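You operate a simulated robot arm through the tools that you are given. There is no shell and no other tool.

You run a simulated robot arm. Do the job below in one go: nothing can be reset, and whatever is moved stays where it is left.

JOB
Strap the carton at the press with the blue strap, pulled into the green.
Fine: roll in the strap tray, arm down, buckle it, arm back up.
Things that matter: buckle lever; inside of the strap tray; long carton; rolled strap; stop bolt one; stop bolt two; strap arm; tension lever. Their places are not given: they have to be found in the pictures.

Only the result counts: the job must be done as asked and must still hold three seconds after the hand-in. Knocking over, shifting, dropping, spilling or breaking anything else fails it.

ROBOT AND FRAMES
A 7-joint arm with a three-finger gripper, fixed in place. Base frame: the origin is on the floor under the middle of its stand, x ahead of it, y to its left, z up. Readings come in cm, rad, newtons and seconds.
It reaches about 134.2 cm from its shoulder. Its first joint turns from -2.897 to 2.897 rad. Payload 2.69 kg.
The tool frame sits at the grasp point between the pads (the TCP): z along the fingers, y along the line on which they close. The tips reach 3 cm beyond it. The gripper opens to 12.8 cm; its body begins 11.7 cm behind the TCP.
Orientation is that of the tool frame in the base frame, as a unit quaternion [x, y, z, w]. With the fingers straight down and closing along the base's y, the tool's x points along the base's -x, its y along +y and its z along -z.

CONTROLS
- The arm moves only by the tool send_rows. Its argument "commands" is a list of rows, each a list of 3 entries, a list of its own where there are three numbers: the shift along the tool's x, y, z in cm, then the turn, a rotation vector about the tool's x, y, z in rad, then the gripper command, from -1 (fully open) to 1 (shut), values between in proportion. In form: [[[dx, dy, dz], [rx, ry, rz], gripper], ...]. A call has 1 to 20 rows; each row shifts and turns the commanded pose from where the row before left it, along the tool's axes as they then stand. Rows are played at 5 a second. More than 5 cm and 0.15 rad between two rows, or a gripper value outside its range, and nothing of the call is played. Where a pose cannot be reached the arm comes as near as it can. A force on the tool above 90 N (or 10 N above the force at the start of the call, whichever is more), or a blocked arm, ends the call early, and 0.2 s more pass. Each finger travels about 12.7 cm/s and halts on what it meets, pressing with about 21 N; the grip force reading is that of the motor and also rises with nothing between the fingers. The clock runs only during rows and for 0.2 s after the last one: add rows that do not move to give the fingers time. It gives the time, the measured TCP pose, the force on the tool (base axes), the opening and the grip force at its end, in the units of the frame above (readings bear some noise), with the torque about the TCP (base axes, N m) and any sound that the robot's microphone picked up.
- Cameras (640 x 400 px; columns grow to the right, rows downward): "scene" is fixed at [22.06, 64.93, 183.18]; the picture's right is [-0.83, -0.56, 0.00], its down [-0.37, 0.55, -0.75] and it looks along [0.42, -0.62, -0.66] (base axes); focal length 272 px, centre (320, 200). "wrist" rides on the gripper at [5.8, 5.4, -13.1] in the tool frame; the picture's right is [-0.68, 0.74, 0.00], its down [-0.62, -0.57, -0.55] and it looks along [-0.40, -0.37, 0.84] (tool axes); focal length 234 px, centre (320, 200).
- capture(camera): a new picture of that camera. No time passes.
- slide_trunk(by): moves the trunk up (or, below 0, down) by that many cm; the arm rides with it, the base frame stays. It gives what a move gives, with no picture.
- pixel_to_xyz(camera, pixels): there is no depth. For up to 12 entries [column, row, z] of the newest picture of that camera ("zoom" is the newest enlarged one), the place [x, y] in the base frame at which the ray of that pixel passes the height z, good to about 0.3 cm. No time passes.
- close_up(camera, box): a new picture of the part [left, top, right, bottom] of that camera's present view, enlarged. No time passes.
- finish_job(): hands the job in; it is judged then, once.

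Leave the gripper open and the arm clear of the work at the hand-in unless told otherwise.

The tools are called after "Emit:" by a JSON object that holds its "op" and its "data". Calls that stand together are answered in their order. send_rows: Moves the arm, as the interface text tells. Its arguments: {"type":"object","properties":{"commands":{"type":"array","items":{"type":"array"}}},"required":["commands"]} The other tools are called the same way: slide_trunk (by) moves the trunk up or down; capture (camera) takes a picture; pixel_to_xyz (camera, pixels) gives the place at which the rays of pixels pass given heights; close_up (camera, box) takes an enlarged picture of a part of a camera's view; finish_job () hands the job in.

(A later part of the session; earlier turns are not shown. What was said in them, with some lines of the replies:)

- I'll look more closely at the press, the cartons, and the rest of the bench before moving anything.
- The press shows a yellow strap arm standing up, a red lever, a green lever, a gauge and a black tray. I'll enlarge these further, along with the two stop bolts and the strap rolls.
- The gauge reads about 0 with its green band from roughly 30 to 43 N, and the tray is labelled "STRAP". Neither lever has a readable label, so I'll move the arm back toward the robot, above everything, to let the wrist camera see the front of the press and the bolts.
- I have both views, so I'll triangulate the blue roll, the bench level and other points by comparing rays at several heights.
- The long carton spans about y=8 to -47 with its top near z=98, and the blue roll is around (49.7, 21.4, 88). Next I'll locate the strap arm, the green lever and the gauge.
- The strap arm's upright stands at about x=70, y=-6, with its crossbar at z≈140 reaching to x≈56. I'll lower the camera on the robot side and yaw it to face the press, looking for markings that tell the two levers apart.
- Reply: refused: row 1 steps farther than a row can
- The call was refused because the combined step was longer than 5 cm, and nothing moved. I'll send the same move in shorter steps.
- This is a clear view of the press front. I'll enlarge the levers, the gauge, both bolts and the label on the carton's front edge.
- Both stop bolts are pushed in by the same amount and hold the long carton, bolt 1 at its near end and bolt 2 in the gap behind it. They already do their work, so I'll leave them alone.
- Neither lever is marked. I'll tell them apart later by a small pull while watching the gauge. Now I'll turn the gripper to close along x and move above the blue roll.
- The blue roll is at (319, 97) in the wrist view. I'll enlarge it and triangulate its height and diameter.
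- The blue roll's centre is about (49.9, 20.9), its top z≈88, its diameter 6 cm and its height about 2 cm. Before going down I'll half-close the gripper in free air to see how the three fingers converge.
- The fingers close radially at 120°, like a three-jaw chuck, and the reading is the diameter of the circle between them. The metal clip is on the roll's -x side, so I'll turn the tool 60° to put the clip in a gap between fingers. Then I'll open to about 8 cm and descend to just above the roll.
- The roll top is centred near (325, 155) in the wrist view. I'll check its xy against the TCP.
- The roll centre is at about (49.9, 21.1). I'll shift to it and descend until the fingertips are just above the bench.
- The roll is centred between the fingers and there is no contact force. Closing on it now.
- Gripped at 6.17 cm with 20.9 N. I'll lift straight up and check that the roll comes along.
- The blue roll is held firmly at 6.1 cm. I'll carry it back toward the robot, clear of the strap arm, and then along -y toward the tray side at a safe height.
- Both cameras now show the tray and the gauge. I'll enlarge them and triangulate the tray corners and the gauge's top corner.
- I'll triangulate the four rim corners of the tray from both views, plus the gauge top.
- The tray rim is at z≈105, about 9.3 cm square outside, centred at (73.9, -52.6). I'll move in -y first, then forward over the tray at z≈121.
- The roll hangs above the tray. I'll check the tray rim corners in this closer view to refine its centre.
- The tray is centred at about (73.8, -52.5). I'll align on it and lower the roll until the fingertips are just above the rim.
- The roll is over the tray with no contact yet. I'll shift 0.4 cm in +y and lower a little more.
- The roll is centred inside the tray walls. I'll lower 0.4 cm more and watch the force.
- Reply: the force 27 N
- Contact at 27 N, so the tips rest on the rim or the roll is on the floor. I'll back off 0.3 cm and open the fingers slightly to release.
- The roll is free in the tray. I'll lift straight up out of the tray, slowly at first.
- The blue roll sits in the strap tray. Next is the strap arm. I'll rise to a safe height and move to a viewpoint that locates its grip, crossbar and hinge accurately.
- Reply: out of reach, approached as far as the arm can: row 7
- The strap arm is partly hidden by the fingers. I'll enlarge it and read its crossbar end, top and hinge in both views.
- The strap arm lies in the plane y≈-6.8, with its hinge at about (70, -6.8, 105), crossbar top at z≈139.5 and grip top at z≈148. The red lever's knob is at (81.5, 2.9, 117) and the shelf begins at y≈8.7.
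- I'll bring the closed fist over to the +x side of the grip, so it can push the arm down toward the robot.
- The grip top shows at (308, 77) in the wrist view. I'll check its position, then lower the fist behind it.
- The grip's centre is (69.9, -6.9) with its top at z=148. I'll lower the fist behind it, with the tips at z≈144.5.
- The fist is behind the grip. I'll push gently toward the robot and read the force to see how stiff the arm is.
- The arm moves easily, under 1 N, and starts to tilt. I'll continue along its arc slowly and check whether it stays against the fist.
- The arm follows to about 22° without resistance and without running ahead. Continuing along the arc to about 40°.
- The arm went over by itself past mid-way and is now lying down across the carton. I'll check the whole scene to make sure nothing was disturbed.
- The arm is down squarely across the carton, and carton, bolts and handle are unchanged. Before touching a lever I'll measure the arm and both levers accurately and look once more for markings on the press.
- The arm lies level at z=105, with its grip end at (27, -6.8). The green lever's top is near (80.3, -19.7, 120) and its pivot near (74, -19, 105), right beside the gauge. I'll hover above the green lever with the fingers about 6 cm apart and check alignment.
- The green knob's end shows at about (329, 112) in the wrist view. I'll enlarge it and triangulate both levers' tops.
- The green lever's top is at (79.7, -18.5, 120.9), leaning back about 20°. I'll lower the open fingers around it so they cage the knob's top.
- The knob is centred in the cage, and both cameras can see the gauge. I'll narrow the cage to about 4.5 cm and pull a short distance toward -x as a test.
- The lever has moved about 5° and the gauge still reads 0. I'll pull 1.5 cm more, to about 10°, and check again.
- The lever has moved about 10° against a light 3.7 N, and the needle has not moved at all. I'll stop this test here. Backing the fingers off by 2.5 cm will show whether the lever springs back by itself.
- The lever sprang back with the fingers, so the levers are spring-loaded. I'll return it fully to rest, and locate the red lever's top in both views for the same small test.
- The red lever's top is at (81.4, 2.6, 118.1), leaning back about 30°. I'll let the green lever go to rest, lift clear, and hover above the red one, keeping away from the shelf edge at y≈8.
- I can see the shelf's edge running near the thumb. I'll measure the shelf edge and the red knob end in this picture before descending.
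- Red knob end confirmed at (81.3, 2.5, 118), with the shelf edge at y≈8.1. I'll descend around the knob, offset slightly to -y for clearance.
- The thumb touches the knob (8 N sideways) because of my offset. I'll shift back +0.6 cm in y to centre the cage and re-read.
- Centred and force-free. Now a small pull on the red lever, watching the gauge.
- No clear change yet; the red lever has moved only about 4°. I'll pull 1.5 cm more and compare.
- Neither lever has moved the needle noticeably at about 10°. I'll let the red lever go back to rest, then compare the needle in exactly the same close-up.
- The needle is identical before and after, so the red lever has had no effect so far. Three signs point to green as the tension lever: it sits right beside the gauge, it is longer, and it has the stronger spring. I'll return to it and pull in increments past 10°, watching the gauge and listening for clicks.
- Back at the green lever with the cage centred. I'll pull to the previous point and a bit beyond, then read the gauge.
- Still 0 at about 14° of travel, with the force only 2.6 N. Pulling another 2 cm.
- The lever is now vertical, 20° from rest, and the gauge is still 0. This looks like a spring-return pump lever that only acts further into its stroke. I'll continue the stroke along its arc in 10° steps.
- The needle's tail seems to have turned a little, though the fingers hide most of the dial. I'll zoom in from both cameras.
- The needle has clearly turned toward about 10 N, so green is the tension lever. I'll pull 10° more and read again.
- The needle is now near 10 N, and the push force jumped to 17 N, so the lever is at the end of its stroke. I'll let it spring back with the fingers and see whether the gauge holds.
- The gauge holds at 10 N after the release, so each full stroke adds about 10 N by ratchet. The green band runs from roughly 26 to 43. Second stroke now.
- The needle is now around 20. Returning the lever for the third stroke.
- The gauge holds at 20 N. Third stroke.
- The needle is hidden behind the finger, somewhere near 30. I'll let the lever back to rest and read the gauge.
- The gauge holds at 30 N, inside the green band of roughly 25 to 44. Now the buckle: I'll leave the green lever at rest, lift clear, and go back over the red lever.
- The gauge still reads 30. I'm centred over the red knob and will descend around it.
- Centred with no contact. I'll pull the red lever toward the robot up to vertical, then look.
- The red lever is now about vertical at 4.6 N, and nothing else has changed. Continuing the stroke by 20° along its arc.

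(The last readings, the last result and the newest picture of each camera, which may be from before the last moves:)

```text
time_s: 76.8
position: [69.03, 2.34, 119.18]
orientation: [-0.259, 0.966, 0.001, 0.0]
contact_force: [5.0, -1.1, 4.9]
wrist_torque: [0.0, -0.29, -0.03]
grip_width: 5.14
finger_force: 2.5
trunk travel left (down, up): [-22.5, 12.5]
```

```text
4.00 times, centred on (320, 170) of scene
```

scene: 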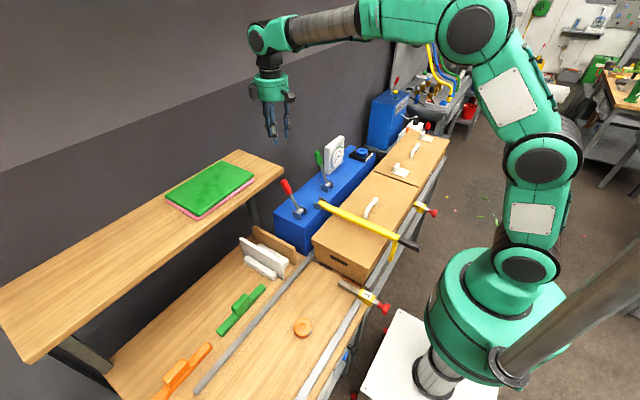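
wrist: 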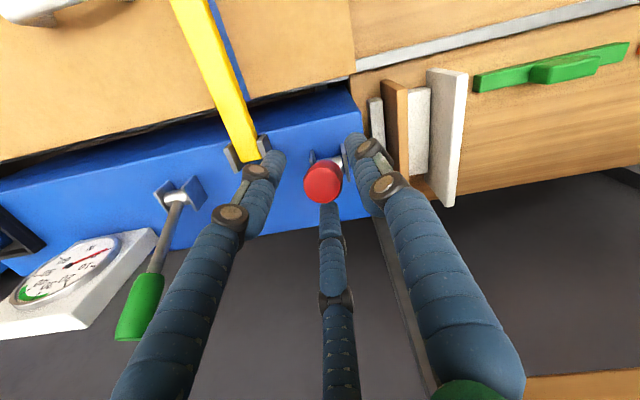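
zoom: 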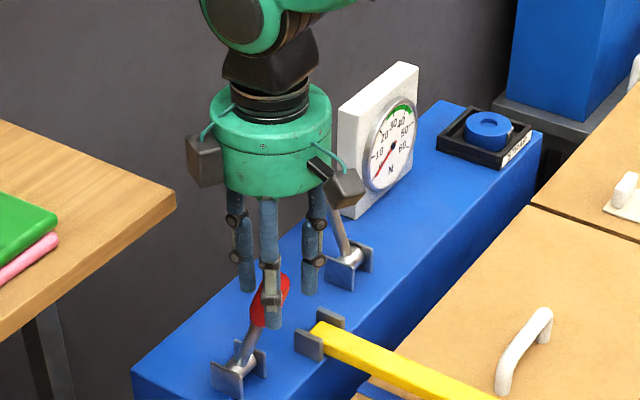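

The gauge has dropped back to 0, and a blue strap has appeared on the carton beside the yellow arm. I'll enlarge it to check.

Emit:
{"op": "close_up", "data": {"camera": "scene", "box": [300, 180, 440, 300]}}

Emit:
{"op": "close_up", "data": {"camera": "wrist", "box": [140, 0, 340, 180]}}

Emit:
{"op": "close_up", "data": {"camera": "scene", "box": [316, 130, 400, 180]}}

```text
3.33 times, centred on (370, 240) of scene
```

zoom: 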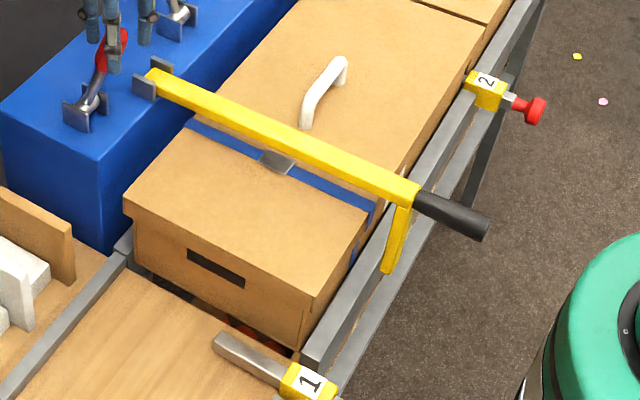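

```text
2.22 times, centred on (240, 90) of wrist
```

zoom: 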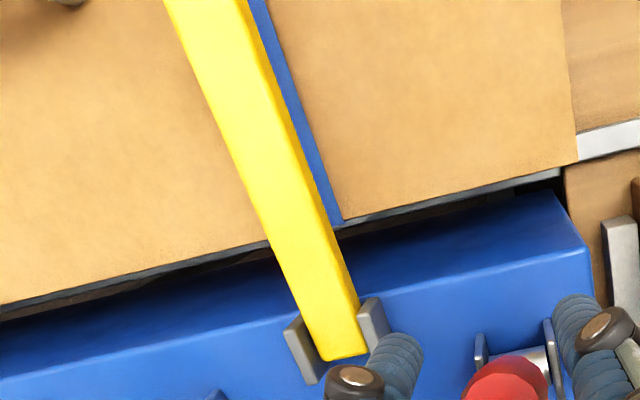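

```text
7.62 times, centred on (358, 155) of scene
```

zoom: 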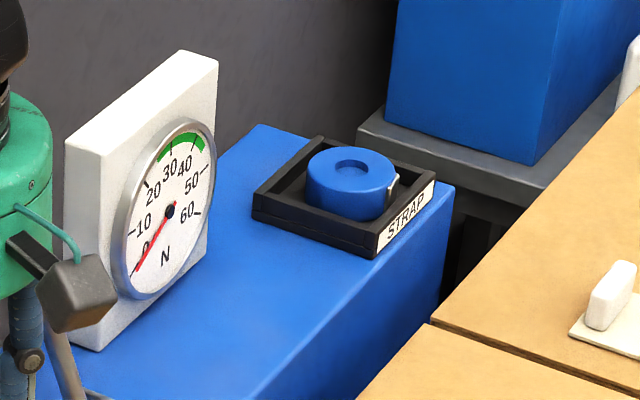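

The blue strap is around the carton with its metal buckle, and the tensioner has been released. I'll let the red lever return to rest with the fingers and then lift clear.

Emit:
{"op": "send_rows", "data": {"commands": [[[-1.3, -0.75, -0.1], [0, 0, 0], 0.25], [[-1.5, -0.866, 0], [0, 0, 0], 0.25], [[-1.5, -0.866, 0.1], [0, 0, 0], 0.25], [[-1.5, -0.866, 0.1], [0, 0, 0], 0.25], [[-1.5, -0.866, 0.1], [0, 0, 0], 0.25], [[-1.5, -0.866, 0.1], [0, 0, 0], 0.25], [[-1.3, -0.75, 0.1], [0, 0, 0], 0.25], [[-0.5, -0.3, 0], [0, 0, 0], 0.15], [[0, 0, -2], [0, 0, 0], 0.15], [[0, 0, -4.5], [0, 0, 0], 0.15], [[0, 0, -4.5], [0, 0, 0], 0.15], [[0, 0, -4.5], [0, 0, 0], 0.15], [[0, 0, -4.5], [0, 0, 0], 0.15], [[0, 0, 0], [0, 0, 0], 0.15]]}}

Emit:
{"op": "capture", "data": {"camera": "wrist"}}

Emit:
{"op": "capture", "data": {"camera": "scene"}}

```text
time_s: 79.8
position: [81.46, 2.51, 138.85]
orientation: [-0.259, 0.966, 0.0, 0.0]
contact_force: [-0.4, 0.1, 0.2]
wrist_torque: [0.01, -0.01, 0.0]
grip_width: 5.46
finger_force: 0.1
trunk travel left (down, up): [-22.5, 12.5]
```

```text
taken
```

wrist: 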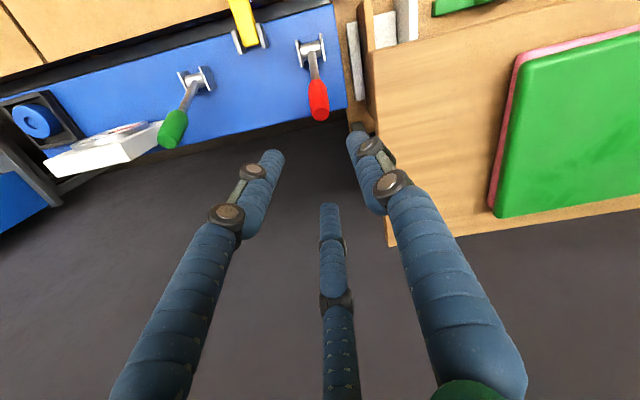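

```text
taken
```

scene: 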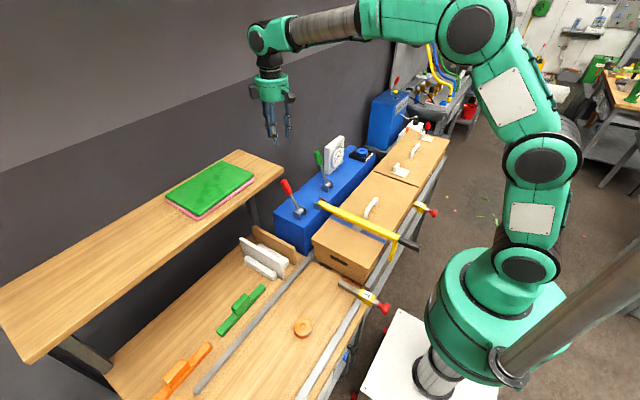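

The red lever is back at rest. The last step is raising the strap arm. I'll grip its black end from above with two fingers on its sides, so it can pivot in the grip. First I'll move back over the carton and yaw the tool so the thumb points to -x, beyond the grip's end.

Emit:
{"op": "send_rows", "data": {"commands": [[[4.55, 1.25, 0], [0, 0, 0], 0.0], [[4.55, 1.25, 0], [0, 0, 0], 0.0], [[4.55, 1.25, 0], [0, 0, 0], 0.0], [[4.55, 1.25, 0], [0, 0, 0], 0.0], [[4.55, 1.25, 0], [0, 0, 0], 0.0], [[4.55, 1.25, 0], [0, 0, 0], 0.0], [[4.55, 1.25, 0], [0, 0, 0], 0.0], [[4.55, 1.25, 0], [0, 0, 0], 0.0], [[0, 0, 0], [0, 0, -0.1496], 0.0], [[0, 0, 0], [0, 0, -0.1496], 0.0], [[0, 0, 0], [0, 0, -0.1496], 0.0], [[0, 0, 0], [0, 0, -0.1496], 0.0], [[0, 0, 0], [0, 0, -0.1496], 0.0], [[0, 0, 0], [0, 0, -0.1496], 0.0], [[0, 0, 0], [0, 0, -0.1496], 0.0], [[0, 0, 0], [0, 0, 0], 0.0]]}}

Emit:
{"op": "capture", "data": {"camera": "wrist"}}

Emit:
{"op": "capture", "data": {"camera": "scene"}}

```text
time_s: 83.2
position: [44.8, -7.2, 138.89]
orientation: [0.708, -0.706, 0.0, 0.0]
contact_force: [-0.1, -0.1, 0.0]
wrist_torque: [0.0, 0.03, 0.0]
grip_width: 6.38
finger_force: 0.0
trunk travel left (down, up): [-22.5, 12.5]
```

```text
taken
```

wrist: 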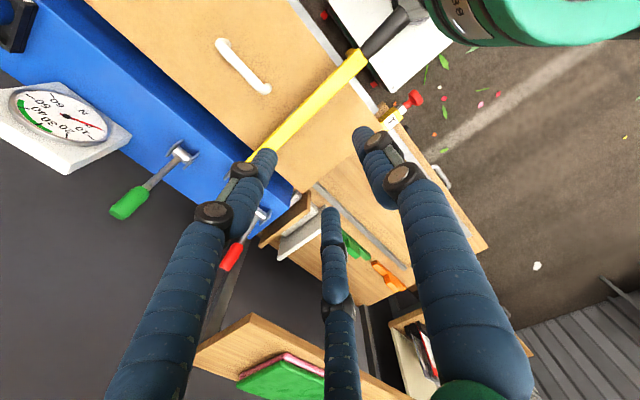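

```text
taken
```

scene: 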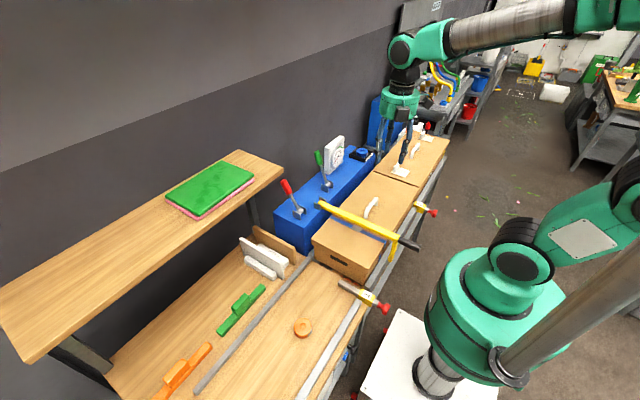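

The grip's end is close to the robot's own shoulder housing. I'll lower the trunk 15 cm, which gives the arm more room to work near x≈28. The fingers stay clear above the bar, with tips at about z=121.

Emit:
{"op": "slide_trunk", "data": {"by": -15}}

Emit:
{"op": "capture", "data": {"camera": "wrist"}}

Emit:
{"op": "capture", "data": {"camera": "scene"}}

```text
time_s: 85.0
position: [44.77, -7.11, 124.01]
orientation: [-0.707, 0.707, 0.0, 0.0]
contact_force: [0.6, -0.3, -0.3]
wrist_torque: [0.0, 0.02, 0.0]
grip_width: 6.4
finger_force: 0.1
trunk travel left (down, up): [-7.5, 27.5]
```

```text
taken
```

wrist: 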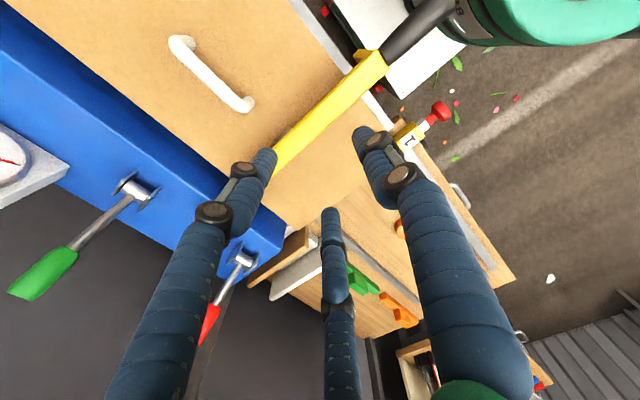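

```text
taken
```

scene: 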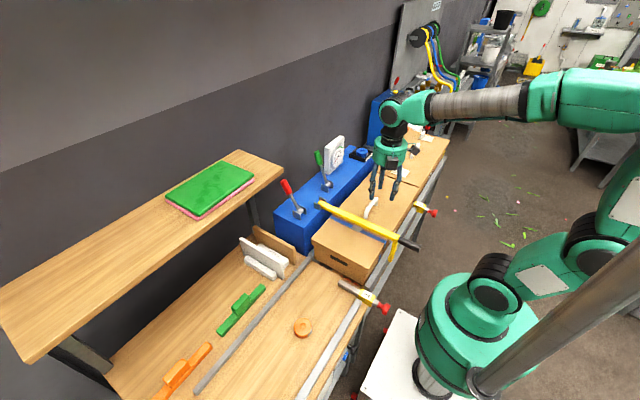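

There's room now. I'll move over the grip's end at the same height.

Emit:
{"op": "send_rows", "data": {"commands": [[[-0.1, 4, 0], [0, 0, 0], 0.0], [[-0.1, 4, 0], [0, 0, 0], 0.0], [[-0.1, 4, 0], [0, 0, 0], 0.0], [[0, 3.5, 0], [0, 0, 0], 0.0], [[0, 0, 0], [0, 0, 0], 0.0]]}}

Emit:
{"op": "capture", "data": {"camera": "wrist"}}

Emit:
{"op": "capture", "data": {"camera": "scene"}}

```text
time_s: 86.2
position: [29.15, -6.86, 124.1]
orientation: [-0.707, 0.708, 0.0, 0.001]
contact_force: [-0.5, -0.2, -0.7]
wrist_torque: [0.0, -0.07, 0.02]
grip_width: 6.4
finger_force: 0.0
trunk travel left (down, up): [-7.5, 27.5]
```

```text
taken
```

wrist: 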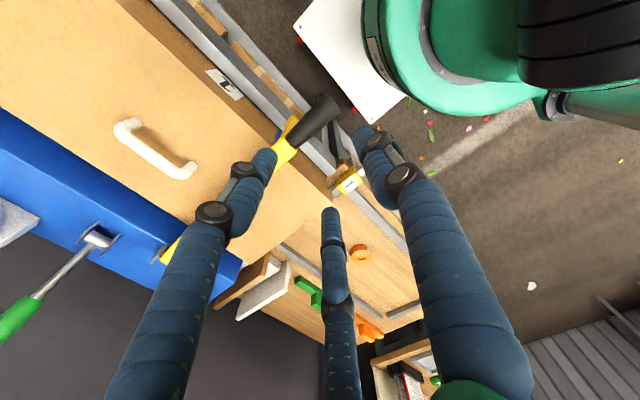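

```text
taken
```

scene: 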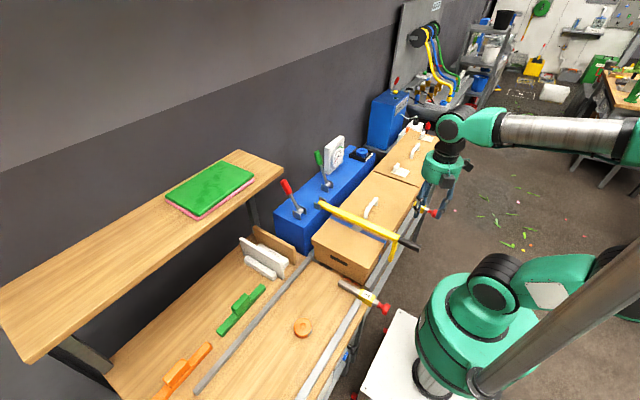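

The pose is reachable and clear of the shoulder housing. I'll check the grip's end position in this view before lowering.

Emit:
{"op": "close_up", "data": {"camera": "wrist", "box": [250, 70, 390, 190]}}

Emit:
{"op": "pixel_to_xyz", "data": {"camera": "wrist", "pixels": [[326, 106, 105], [326, 106, 106.5], [305, 127, 106.5], [288, 142, 106.5]]}}

```text
3.33 times, centred on (320, 130) of wrist
```

zoom: 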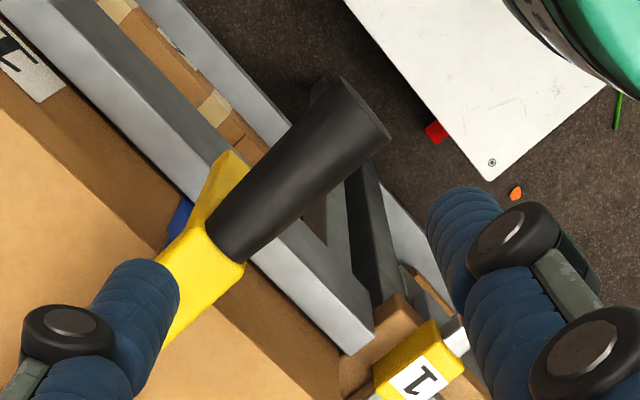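

```text
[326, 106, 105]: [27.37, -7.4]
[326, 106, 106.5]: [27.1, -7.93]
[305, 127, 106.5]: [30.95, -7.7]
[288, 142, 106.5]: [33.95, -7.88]
```

Emit:
{"op": "pixel_to_xyz", "data": {"camera": "wrist", "pixels": [[334.4, 102.4, 105], [292.4, 139, 105], [313, 121, 105], [313, 121, 106.5]]}}

Emit:
{"op": "pixel_to_xyz", "data": {"camera": "scene", "pixels": [[419.6, 248, 105], [398, 240, 105]]}}

```text
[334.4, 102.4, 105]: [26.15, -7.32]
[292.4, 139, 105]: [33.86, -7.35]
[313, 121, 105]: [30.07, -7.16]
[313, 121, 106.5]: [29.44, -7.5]
```

```text
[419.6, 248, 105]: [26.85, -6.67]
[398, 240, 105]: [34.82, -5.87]
```

The grip's axis is at y≈-7.0 with its end at x≈26.6. I'll shift to x=28, so the thumb is beyond the end and the two fingers are on the sides, then lower around it.

Emit:
{"op": "send_rows", "data": {"commands": [[[0.1, 1.15, 3], [0, 0, 0], 0.0], [[0, 0, 4], [0, 0, 0], 0.0], [[0, 0, 4], [0, 0, 0], 0.0], [[0, 0, 4], [0, 0, 0], 0.0], [[0, 0, 2.5], [0, 0, 0], 0.0], [[0, 0, 1], [0, 0, 0], 0.0], [[0, 0, 0], [0, 0, 0], 0.0]]}}

Emit:
{"op": "capture", "data": {"camera": "wrist"}}

Emit:
{"op": "close_up", "data": {"camera": "scene", "box": [380, 150, 500, 270]}}

```text
time_s: 87.8
position: [28.05, -6.8, 105.28]
orientation: [0.707, -0.707, 0.0, 0.0]
contact_force: [0.6, -0.6, 0.5]
wrist_torque: [0.02, 0.02, 0.03]
grip_width: 6.39
finger_force: 0.0
trunk travel left (down, up): [-7.5, 27.5]
```

```text
taken
```

wrist: 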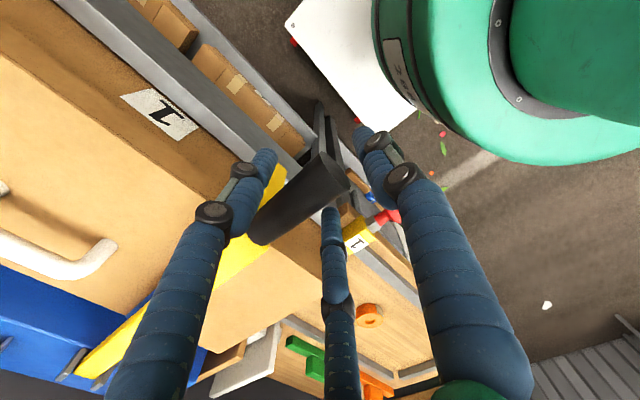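

```text
3.33 times, centred on (440, 210) of scene
```

zoom: 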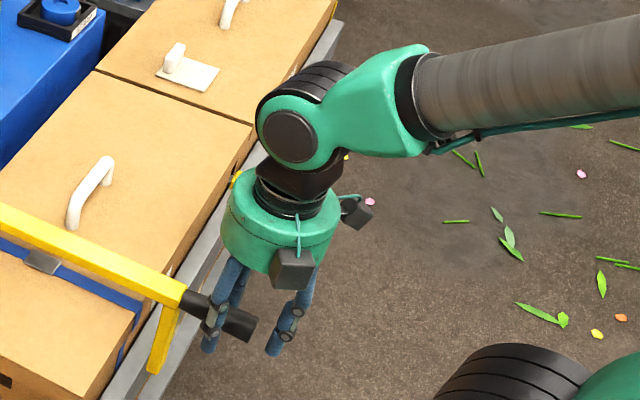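

The grip lies between the two side fingers and the thumb is beyond its end. Closing to pinch it.

Emit:
{"op": "send_rows", "data": {"commands": [[[0, 0, 0], [0, 0, 0], 0.3], [[0, 0, 0], [0, 0, 0], 0.5], [[0, 0, 0], [0, 0, 0], 0.5], [[0, 0, 0], [0, 0, 0], 0.5]]}}

Emit:
{"op": "capture", "data": {"camera": "wrist"}}

Emit:
{"op": "close_up", "data": {"camera": "scene", "box": [390, 190, 470, 270]}}

```text
time_s: 88.8
position: [27.99, -6.88, 105.41]
orientation: [-0.707, 0.707, 0.0, 0.0]
contact_force: [2.7, -10.2, -2.0]
wrist_torque: [-0.08, -0.09, -0.07]
grip_width: 3.86
finger_force: 4.6
trunk travel left (down, up): [-7.5, 27.5]
```

```text
taken
```

wrist: 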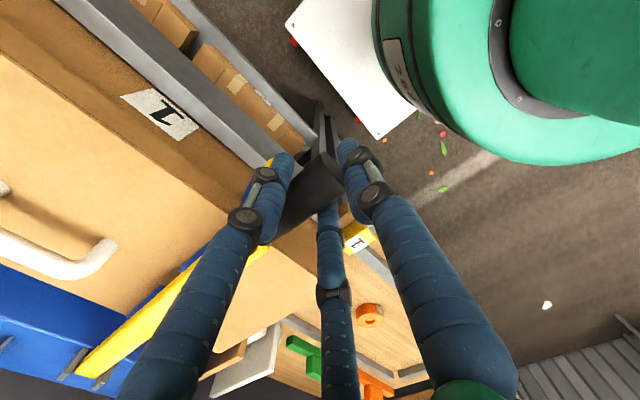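

```text
5.00 times, centred on (430, 230) of scene
```

zoom: 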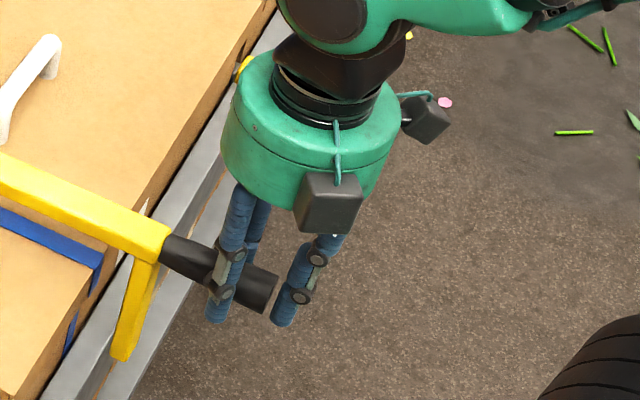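

There's a 10 N sideways load, so the bar is a bit to the -y side. I'll shift 0.3 cm in -y to balance the pinch and close further.

Emit:
{"op": "send_rows", "data": {"commands": [[[0.3, 0, 0], [0, 0, 0], 0.5], [[0, 0, 0], [0, 0, 0], 0.55], [[0, 0, 0], [0, 0, 0], 0.6]]}}

```text
time_s: 89.5
position: [28.02, -7.11, 105.44]
orientation: [0.707, -0.707, -0.001, 0.001]
contact_force: [1.7, 23.2, -3.2]
wrist_torque: [0.21, 0.08, 0.36]
grip_width: 3.94
finger_force: 9.8
trunk travel left (down, up): [-7.5, 27.5]
```

Slightly overshot (+23 N). Shifting back 0.16 cm.

Emit:
{"op": "send_rows", "data": {"commands": [[[-0.16, 0, 0], [0, 0, 0], 0.6], [[0, 0, 0], [0, 0, 0], 0.6]]}}

```text
time_s: 90.2
position: [28.01, -6.99, 105.47]
orientation: [0.707, -0.707, 0.001, 0.001]
contact_force: [3.6, 17.9, -2.3]
wrist_torque: [0.13, -0.01, 0.19]
grip_width: 3.84
finger_force: 9.2
trunk travel left (down, up): [-7.5, 27.5]
```

Emit:
{"op": "send_rows", "data": {"commands": [[[-0.15, 0, 0], [0, 0, 0], 0.6], [[0, 0, 0], [0, 0, 0], 0.6]]}}

```text
time_s: 90.8
position: [28.01, -7.0, 105.52]
orientation: [0.707, -0.707, 0.0, 0.0]
contact_force: [2.4, -7.1, -1.5]
wrist_torque: [-0.2, -0.03, -0.09]
grip_width: 3.78
finger_force: 8.8
trunk travel left (down, up): [-7.5, 27.5]
```

The sideways load is small now. I'll start lifting along the arm's arc in small steps.

Emit:
{"op": "send_rows", "data": {"commands": [[[0, -0.04, -1.77], [0, 0, 0], 0.7], [[0, -0.11, -1.76], [0, 0, 0], 0.7], [[0, -0.2, -1.76], [0, 0, 0], 0.7], [[0, -0.27, -1.74], [0, 0, 0], 0.7], [[0, 0, 0], [0, 0, 0], 0.7]]}}

Emit:
{"op": "close_up", "data": {"camera": "scene", "box": [340, 150, 480, 270]}}

Emit:
{"op": "capture", "data": {"camera": "wrist"}}

```text
time_s: 92.0
position: [28.72, -6.95, 112.26]
orientation: [0.707, -0.707, -0.001, 0.0]
contact_force: [-10.5, -15.6, -1.2]
wrist_torque: [-0.16, 0.45, -0.24]
grip_width: 3.78
finger_force: 13.6
trunk travel left (down, up): [-7.5, 27.5]
```

```text
3.33 times, centred on (410, 210) of scene
```

zoom: 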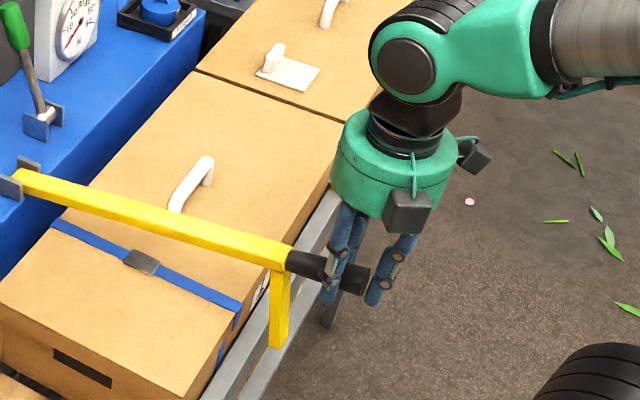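

```text
taken
```

wrist: 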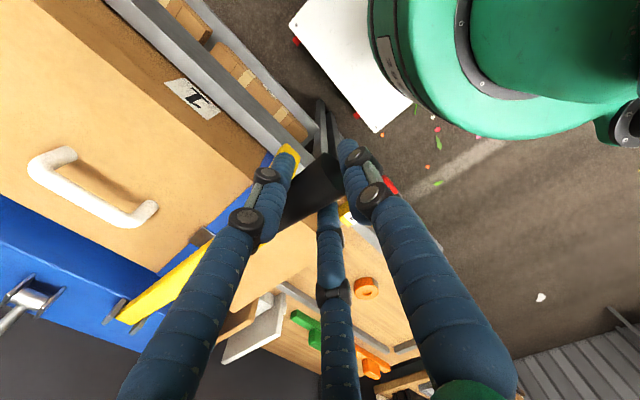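

The arm is rising in the pinch, at about 10°, and the strap stays on the carton. I'll continue along the arc to about 40°.

Emit:
{"op": "send_rows", "data": {"commands": [[[0, -0.35, -2.2], [0, 0, 0], 0.7], [[0, -0.52, -2.06], [0, 0, 0], 0.7], [[0, -0.64, -2.03], [0, 0, 0], 0.7], [[0, -0.74, -1.98], [0, 0, 0], 0.7], [[0, -0.84, -1.95], [0, 0, 0], 0.7], [[0, -0.95, -1.89], [0, 0, 0], 0.7], [[0, 0, 0], [0, 0, 0], 0.7]]}}

Emit:
{"op": "close_up", "data": {"camera": "scene", "box": [320, 120, 480, 260]}}

Emit:
{"op": "capture", "data": {"camera": "wrist"}}

```text
time_s: 93.5
position: [32.72, -6.93, 124.47]
orientation: [-0.707, 0.707, 0.001, 0.0]
contact_force: [-4.8, 15.6, -0.6]
wrist_torque: [0.3, 0.46, 0.22]
grip_width: 3.81
finger_force: 13.7
trunk travel left (down, up): [-7.5, 27.5]
```

```text
2.86 times, centred on (400, 190) of scene
```

zoom: 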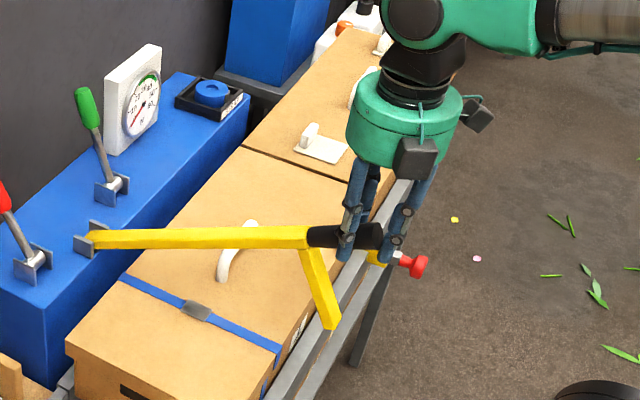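

```text
taken
```

wrist: 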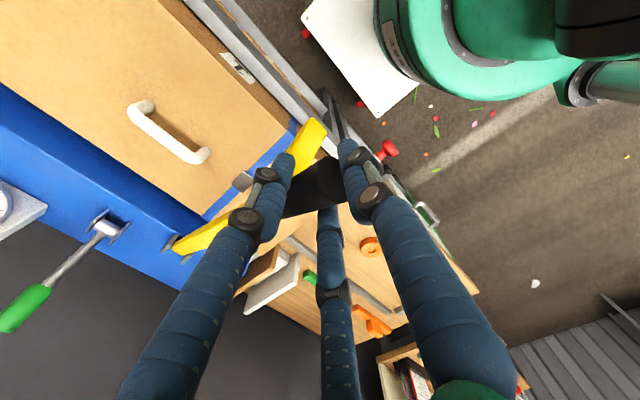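

The arm is at about 28° and the pinch is steady. Continuing to about 55°.

Emit:
{"op": "send_rows", "data": {"commands": [[[0, -1.06, -1.89], [0, 0, 0], 0.7], [[0, -1.14, -1.79], [0, 0, 0], 0.7], [[0, -1.24, -1.72], [0, 0, 0], 0.7], [[0, -1.32, -1.66], [0, 0, 0], 0.7], [[0, -1.4, -1.59], [0, 0, 0], 0.7], [[0, -1.49, -1.51], [0, 0, 0], 0.7], [[0, -1.56, -1.44], [0, 0, 0], 0.7], [[0, -1.64, -1.34], [0, 0, 0], 0.7], [[0, -1.7, -1.27], [0, 0, 0], 0.7], [[0, 0, 0], [0, 0, 0], 0.7]]}}

Emit:
{"op": "close_up", "data": {"camera": "scene", "box": [300, 80, 460, 220]}}

Emit:
{"op": "capture", "data": {"camera": "wrist"}}

```text
time_s: 95.8
position: [45.12, -7.07, 138.72]
orientation: [-0.707, 0.708, 0.001, 0.001]
contact_force: [-3.5, -23.4, 2.7]
wrist_torque: [-0.45, 0.14, -0.38]
grip_width: 3.8
finger_force: 14.2
trunk travel left (down, up): [-7.5, 27.5]
```

```text
2.86 times, centred on (380, 150) of scene
```

zoom: 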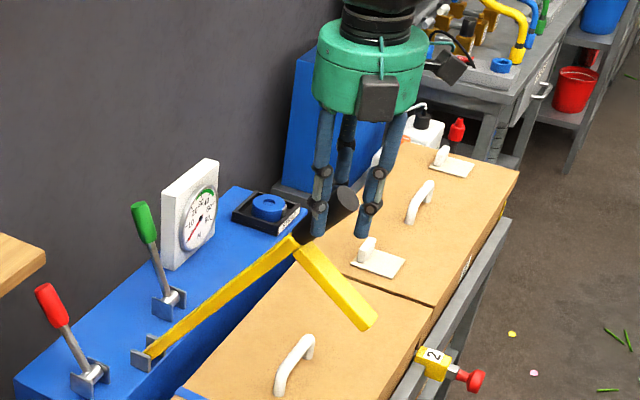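

```text
taken
```

wrist: 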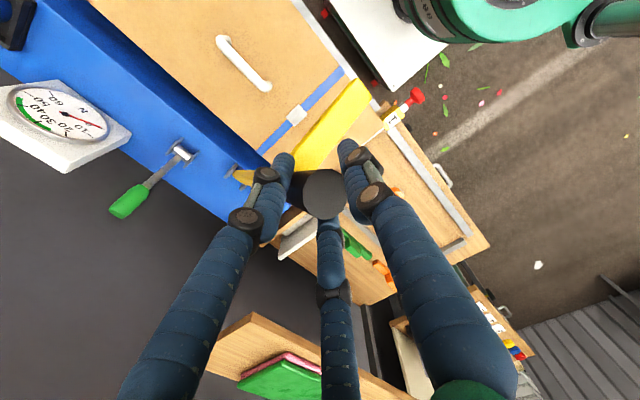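

The arm is at about 55°. Continuing to about 76°.

Emit:
{"op": "send_rows", "data": {"commands": [[[-0.08, -1.9, -1.15], [0, 0, 0], 0.7], [[0, -1.83, -1.07], [0, 0, 0], 0.7], [[0, -1.88, -0.98], [0, 0, 0], 0.7], [[0, -1.93, -0.88], [0, 0, 0], 0.7], [[0, -1.97, -0.78], [0, 0, 0], 0.7], [[0, -2.01, -0.67], [0, 0, 0], 0.7], [[0, -2.04, -0.57], [0, 0, 0], 0.7], [[0, 0, 0], [0, 0, 0], 0.7]]}}

Emit:
{"op": "close_up", "data": {"camera": "scene", "box": [280, 60, 440, 210]}}

Emit:
{"op": "capture", "data": {"camera": "wrist"}}

```text
time_s: 97.5
position: [58.81, -7.02, 145.17]
orientation: [0.707, -0.707, 0.0, 0.0]
contact_force: [2.1, -15.3, -6.9]
wrist_torque: [-0.31, -0.19, -0.25]
grip_width: 3.83
finger_force: 14.2
trunk travel left (down, up): [-7.5, 27.5]
```

```text
2.67 times, centred on (360, 135) of scene
```

zoom: 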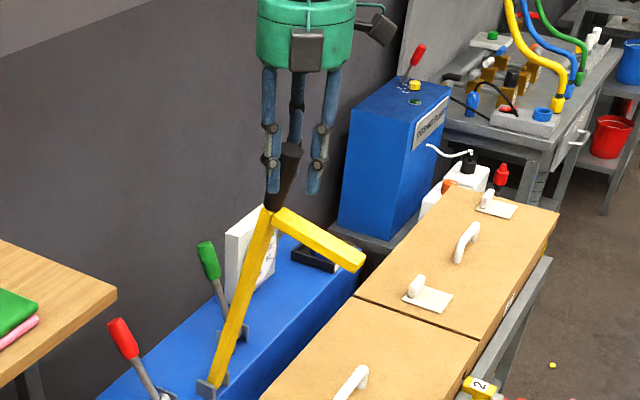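

```text
taken
```

wrist: 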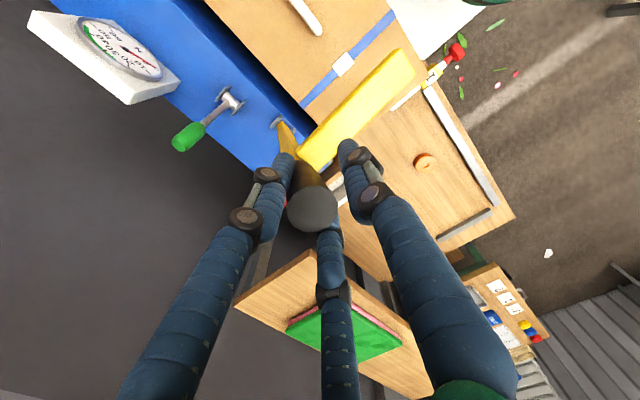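

The arm is at about 76°. I'll bring it up to vertical and watch for the stop.

Emit:
{"op": "send_rows", "data": {"commands": [[[-0.05, -1.96, -0.15], [0, 0, 0], 0.7], [[0, -2.09, -0.35], [0, 0, 0], 0.7], [[0, -2.11, -0.24], [0, 0, 0], 0.7], [[0, -2.12, -0.13], [0, 0, 0], 0.7], [[0, -1.2, -0.02], [0, 0, 0], 0.7], [[0, 0, 0], [0, 0, 0], 0.7]]}}

Emit:
{"op": "close_up", "data": {"camera": "scene", "box": [260, 50, 420, 220]}}

Emit:
{"op": "capture", "data": {"camera": "wrist"}}

```text
time_s: 99.0
position: [68.22, -6.91, 145.92]
orientation: [0.707, -0.707, 0.0, -0.001]
contact_force: [0.4, -26.2, 4.2]
wrist_torque: [-0.86, -0.24, -0.36]
grip_width: 3.76
finger_force: 13.3
trunk travel left (down, up): [-7.5, 27.5]
```

```text
2.35 times, centred on (340, 135) of scene
```

zoom: 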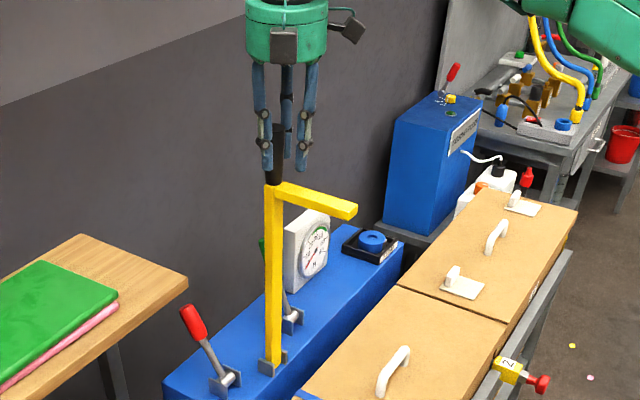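

```text
taken
```

wrist: 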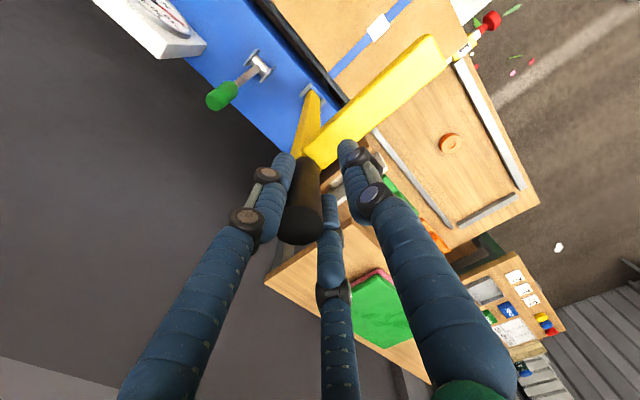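

The arm looks vertical. I'll push slightly further to confirm it sits at its upright stop.

Emit:
{"op": "send_rows", "data": {"commands": [[[0, -0.5, 0], [0, 0, 0], 0.7], [[0, -0.4, 0], [0, 0, 0], 0.7], [[0, 0, 0], [0, 0, 0], 0.7]]}}

Emit:
{"op": "close_up", "data": {"camera": "scene", "box": [280, 90, 380, 215]}}

```text
time_s: 99.8
position: [69.32, -6.91, 145.95]
orientation: [-0.707, 0.707, -0.001, 0.002]
contact_force: [2.3, -22.1, 4.1]
wrist_torque: [-0.69, -0.39, -0.33]
grip_width: 3.8
finger_force: 14.3
trunk travel left (down, up): [-7.5, 27.5]
```

```text
3.20 times, centred on (330, 152) of scene
```

zoom: 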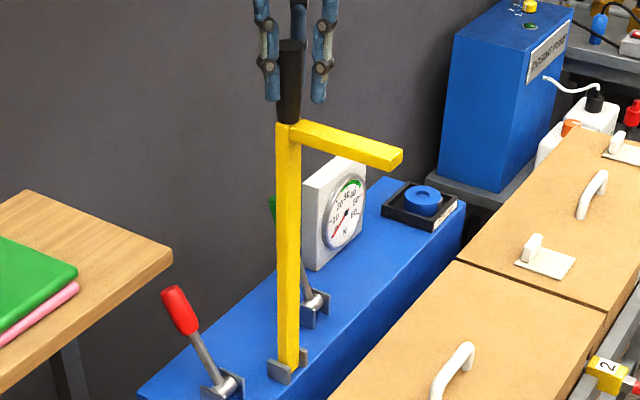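

It matches the original upright picture. One more small push to feel for the stop.

Emit:
{"op": "send_rows", "data": {"commands": [[[0, -0.4, 0], [0, 0, 0], 0.7], [[0, -0.4, 0], [0, 0, 0], 0.7], [[0, 0, 0], [0, 0, 0], 0.7]]}}

Emit:
{"op": "close_up", "data": {"camera": "scene", "box": [280, 95, 380, 220]}}

```text
time_s: 100.5
position: [70.12, -6.9, 145.72]
orientation: [-0.706, 0.708, 0.002, 0.0]
contact_force: [1.3, -20.1, -3.5]
wrist_torque: [-0.51, -0.32, -0.01]
grip_width: 3.16
finger_force: 45.3
trunk travel left (down, up): [-7.5, 27.5]
```

```text
3.20 times, centred on (330, 158) of scene
```

zoom: 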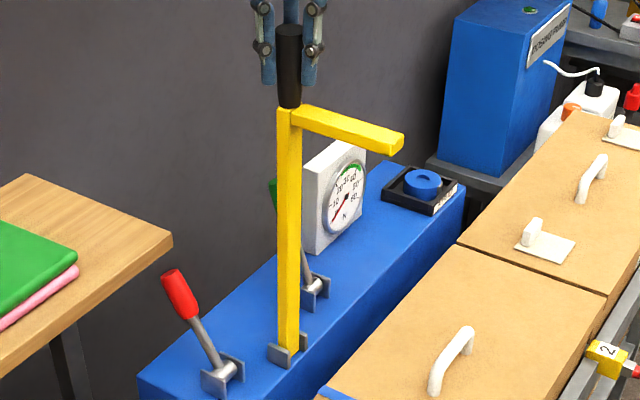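

The arm is at its original upright position and the fingers only slid along the grip, so it's at the stop. I'll open the gripper and lift straight off.

Emit:
{"op": "send_rows", "data": {"commands": [[[0, 0, 0], [0, 0, 0], 0.4], [[0, 0, 0], [0, 0, 0], 0.0], [[0, 0, 0], [0, 0, 0], -0.3], [[0, 0, 0], [0, 0, 0], -0.3]]}}

Emit:
{"op": "close_up", "data": {"camera": "scene", "box": [280, 95, 380, 220]}}

Emit:
{"op": "capture", "data": {"camera": "wrist"}}

```text
time_s: 101.5
position: [69.99, -6.84, 145.85]
orientation: [0.707, -0.707, 0.0, 0.0]
contact_force: [-0.3, -0.2, 0.9]
wrist_torque: [0.01, 0.01, -0.03]
grip_width: 8.33
finger_force: 0.1
trunk travel left (down, up): [-7.5, 27.5]
```

```text
3.20 times, centred on (330, 158) of scene
```

zoom: 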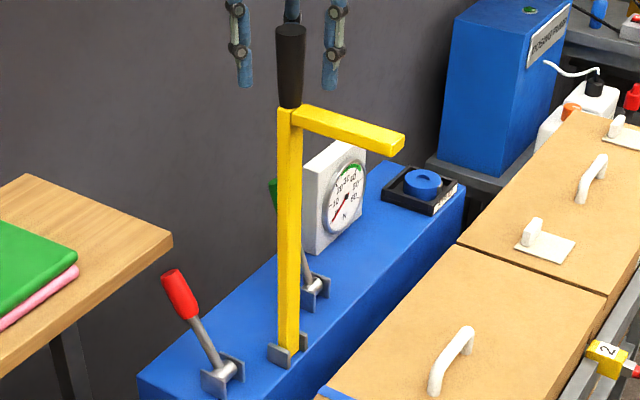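

```text
taken
```

wrist: 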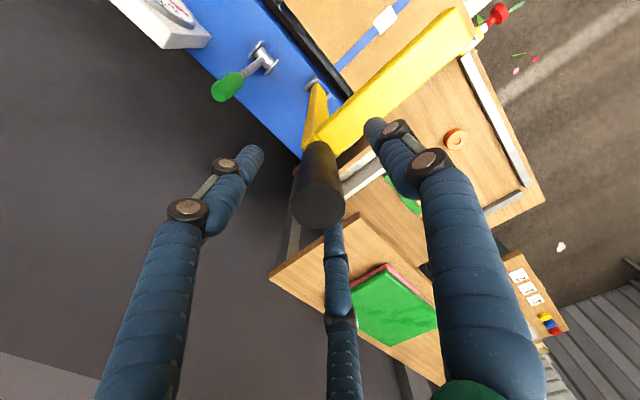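

The gripper is free of the grip and the arm stands by itself. I'll raise the trunk back by 15 cm, which lifts the fingers straight up off the grip, and then check whether the arm stays upright.

Emit:
{"op": "slide_trunk", "data": {"by": 15}}

Emit:
{"op": "capture", "data": {"camera": "scene"}}

Emit:
{"op": "close_up", "data": {"camera": "scene", "box": [280, 95, 380, 220]}}

```text
time_s: 103.3
position: [69.95, -6.79, 160.81]
orientation: [0.707, -0.707, 0.0, 0.0]
contact_force: [0.2, 0.7, -0.1]
wrist_torque: [-0.03, -0.01, 0.02]
grip_width: 8.33
finger_force: 0.0
trunk travel left (down, up): [-22.5, 12.5]
```

```text
taken
```

scene: 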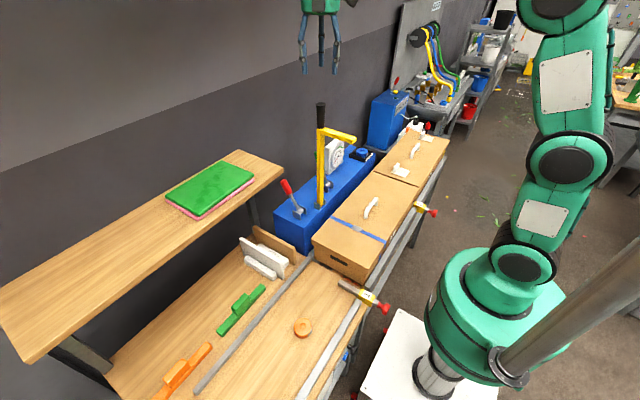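

```text
3.20 times, centred on (330, 158) of scene
```

zoom: 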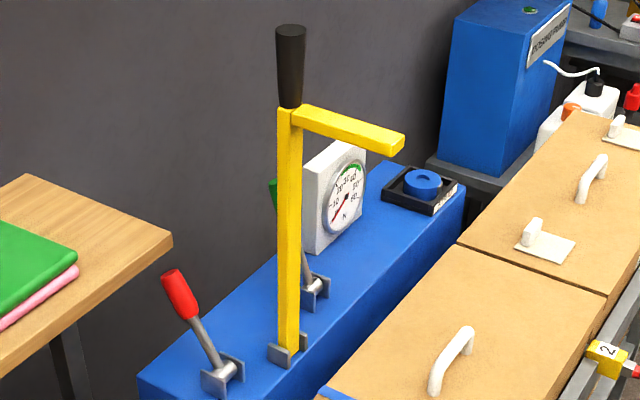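

The arm stands still, in its original upright position. I'll open the gripper fully, move clear of the work, and then inspect the result.

Emit:
{"op": "send_rows", "data": {"commands": [[[0, 0, 0], [0, 0, 0], -1], [[0, 4.5, 0], [0, 0, 0], -1], [[0, 4.5, 0], [0, 0, 0], -1], [[0, 4.5, 0], [0, 0, 0], -1], [[0, 4.5, 0], [0, 0, 0], -1], [[0, 4.5, 0], [0, 0, 0], -1], [[0, 4.5, 0], [0, 0, 0], -1], [[0, 0, 0], [0, 0, 0], -1]]}}

Emit:
{"op": "capture", "data": {"camera": "wrist"}}

Emit:
{"op": "capture", "data": {"camera": "scene"}}

Emit:
{"op": "close_up", "data": {"camera": "scene", "box": [300, 180, 460, 310]}}

Emit:
{"op": "close_up", "data": {"camera": "scene", "box": [260, 90, 420, 220]}}

```text
time_s: 105.1
position: [43.04, -6.55, 160.89]
orientation: [-0.707, 0.707, 0.0, 0.0]
contact_force: [0.2, 0.2, 0.3]
wrist_torque: [0.02, -0.06, -0.01]
grip_width: 12.78
finger_force: 0.1
trunk travel left (down, up): [-22.5, 12.5]
```

```text
taken
```

wrist: 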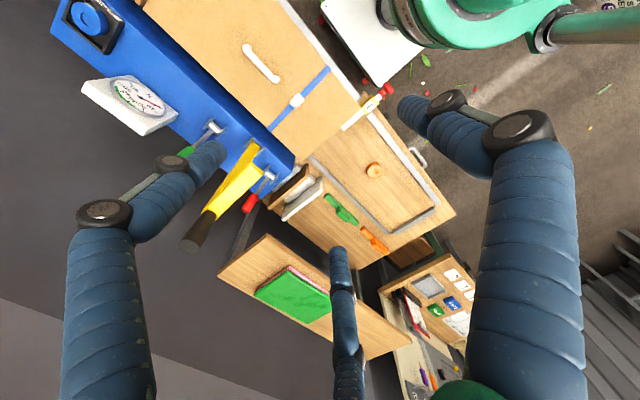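

```text
taken
```

scene: 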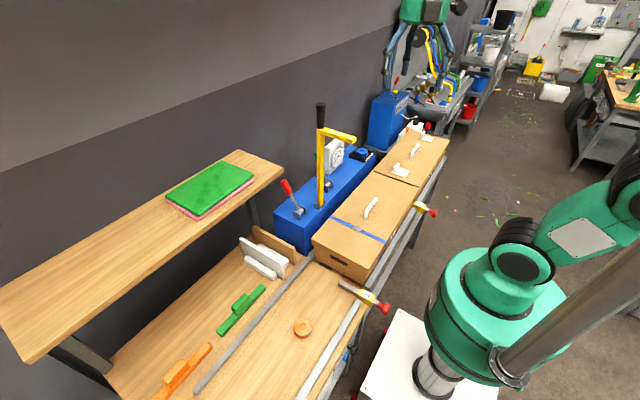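

```text
3.08 times, centred on (380, 245) of scene
```

zoom: 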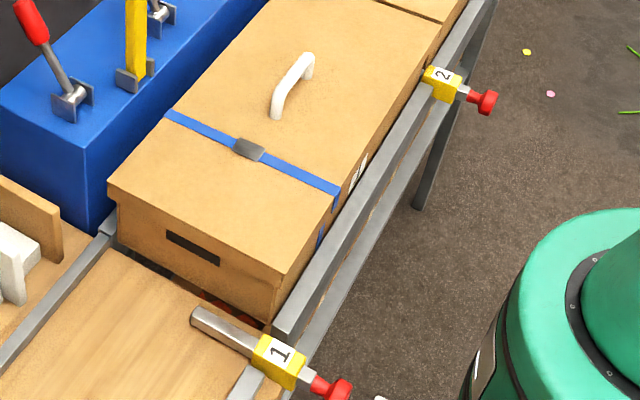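

```text
3.08 times, centred on (340, 155) of scene
```

zoom: 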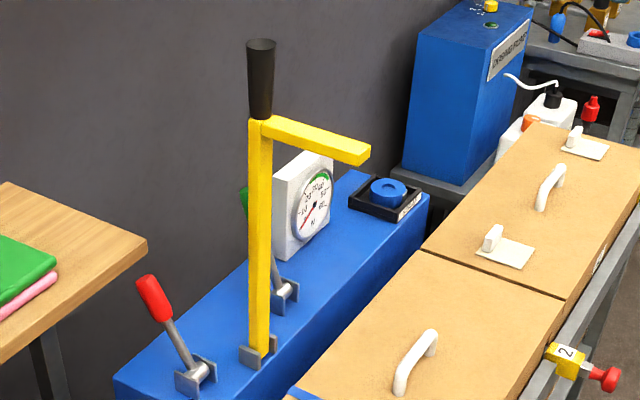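

Everything looks right: the blue strap with its metal buckle around the carton, the arm up, both levers at rest, the roll in the tray and the bolts untouched. I'll wait a few seconds to confirm that nothing drifts.

Emit:
{"op": "send_rows", "data": {"commands": [[[0, 0, 0], [0, 0, 0], -1], [[0, 0, 0], [0, 0, 0], -1], [[0, 0, 0], [0, 0, 0], -1], [[0, 0, 0], [0, 0, 0], -1], [[0, 0, 0], [0, 0, 0], -1], [[0, 0, 0], [0, 0, 0], -1], [[0, 0, 0], [0, 0, 0], -1], [[0, 0, 0], [0, 0, 0], -1], [[0, 0, 0], [0, 0, 0], -1], [[0, 0, 0], [0, 0, 0], -1], [[0, 0, 0], [0, 0, 0], -1], [[0, 0, 0], [0, 0, 0], -1], [[0, 0, 0], [0, 0, 0], -1], [[0, 0, 0], [0, 0, 0], -1], [[0, 0, 0], [0, 0, 0], -1]]}}

Emit:
{"op": "close_up", "data": {"camera": "scene", "box": [280, 95, 380, 220]}}

Emit:
{"op": "close_up", "data": {"camera": "scene", "box": [300, 200, 440, 320]}}

Emit:
{"op": "close_up", "data": {"camera": "scene", "box": [320, 130, 384, 170]}}

```text
time_s: 108.3
position: [43.2, -6.57, 161.07]
orientation: [-0.707, 0.707, 0.0, 0.001]
contact_force: [0.0, -0.2, 0.1]
wrist_torque: [0.0, -0.02, -0.02]
grip_width: 12.79
finger_force: 0.1
trunk travel left (down, up): [-22.5, 12.5]
```

```text
3.20 times, centred on (330, 158) of scene
```

zoom: 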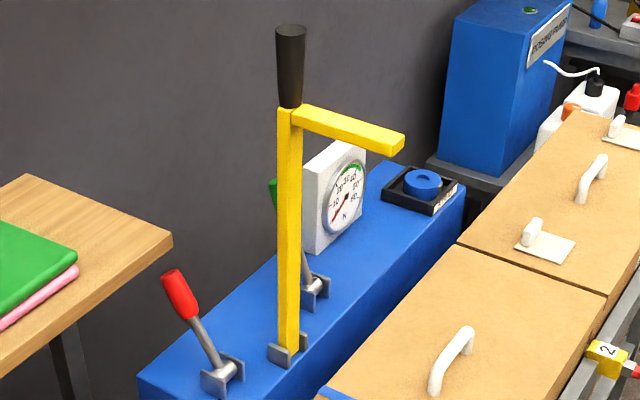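

```text
3.33 times, centred on (370, 260) of scene
```

zoom: 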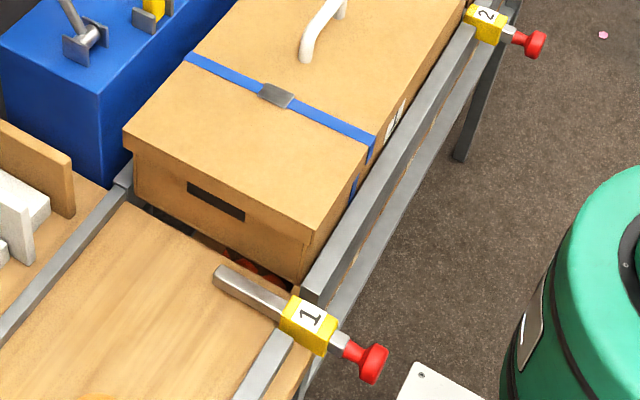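

```text
10.00 times, centred on (352, 150) of scene
```

zoom: 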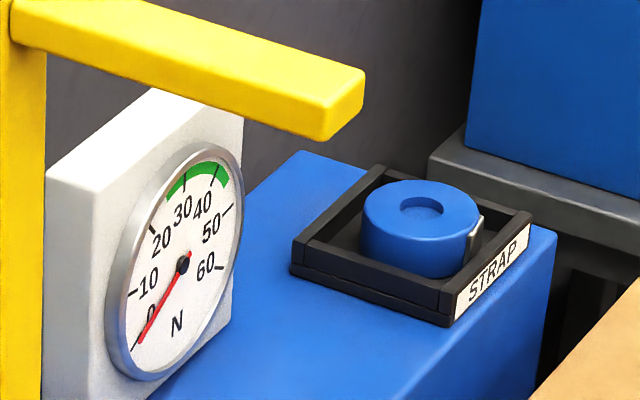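

Nothing has moved over the last three seconds. The blue strap is buckled around the carton, having been pulled to 30 N in the green. The arm is up, both levers are at rest, the roll is in its tray, and the carton and bolts are in place. The gripper is open and clear, so I'm handing in.

Emit:
{"op": "finish_job", "data": {}}

```text
The job is handed in.
```

The long carton at the press is strapped with the blue strap, and I've handed the job in. The hand-in gave no verdict, so this is what I saw in the pictures and readings.

- **Strap roll:** The blue roll went from the bench into the strap tray and is still sitting there.
- **Strap arm:** It went down across the carton. I pushed it only part of the way; past about 25° it dropped the rest by itself. The carton and everything around it stayed where they were.
- **Tension:** The green lever beside the gauge turned out to be the tension lever. Each stroke added about 10 N, and three strokes put the needle at 30 N, inside the green band (about 25 to 44 N).
- **Buckle:** I pulled the red lever after that. The strap and its metal buckle appeared around the carton, and the gauge went back to 0.
- **Lever test:** Neither lever was labelled. Before tensioning, I pulled each about 10° to tell them apart; the gauge did not move and both sprang back.
- **Arm back up:** It stands upright within about half a degree of where it started. It did not move in the three seconds I watched before the hand-in.

I left both stop bolts alone because they were already holding the carton. Both levers are at rest, and the gripper is open and clear of the work.
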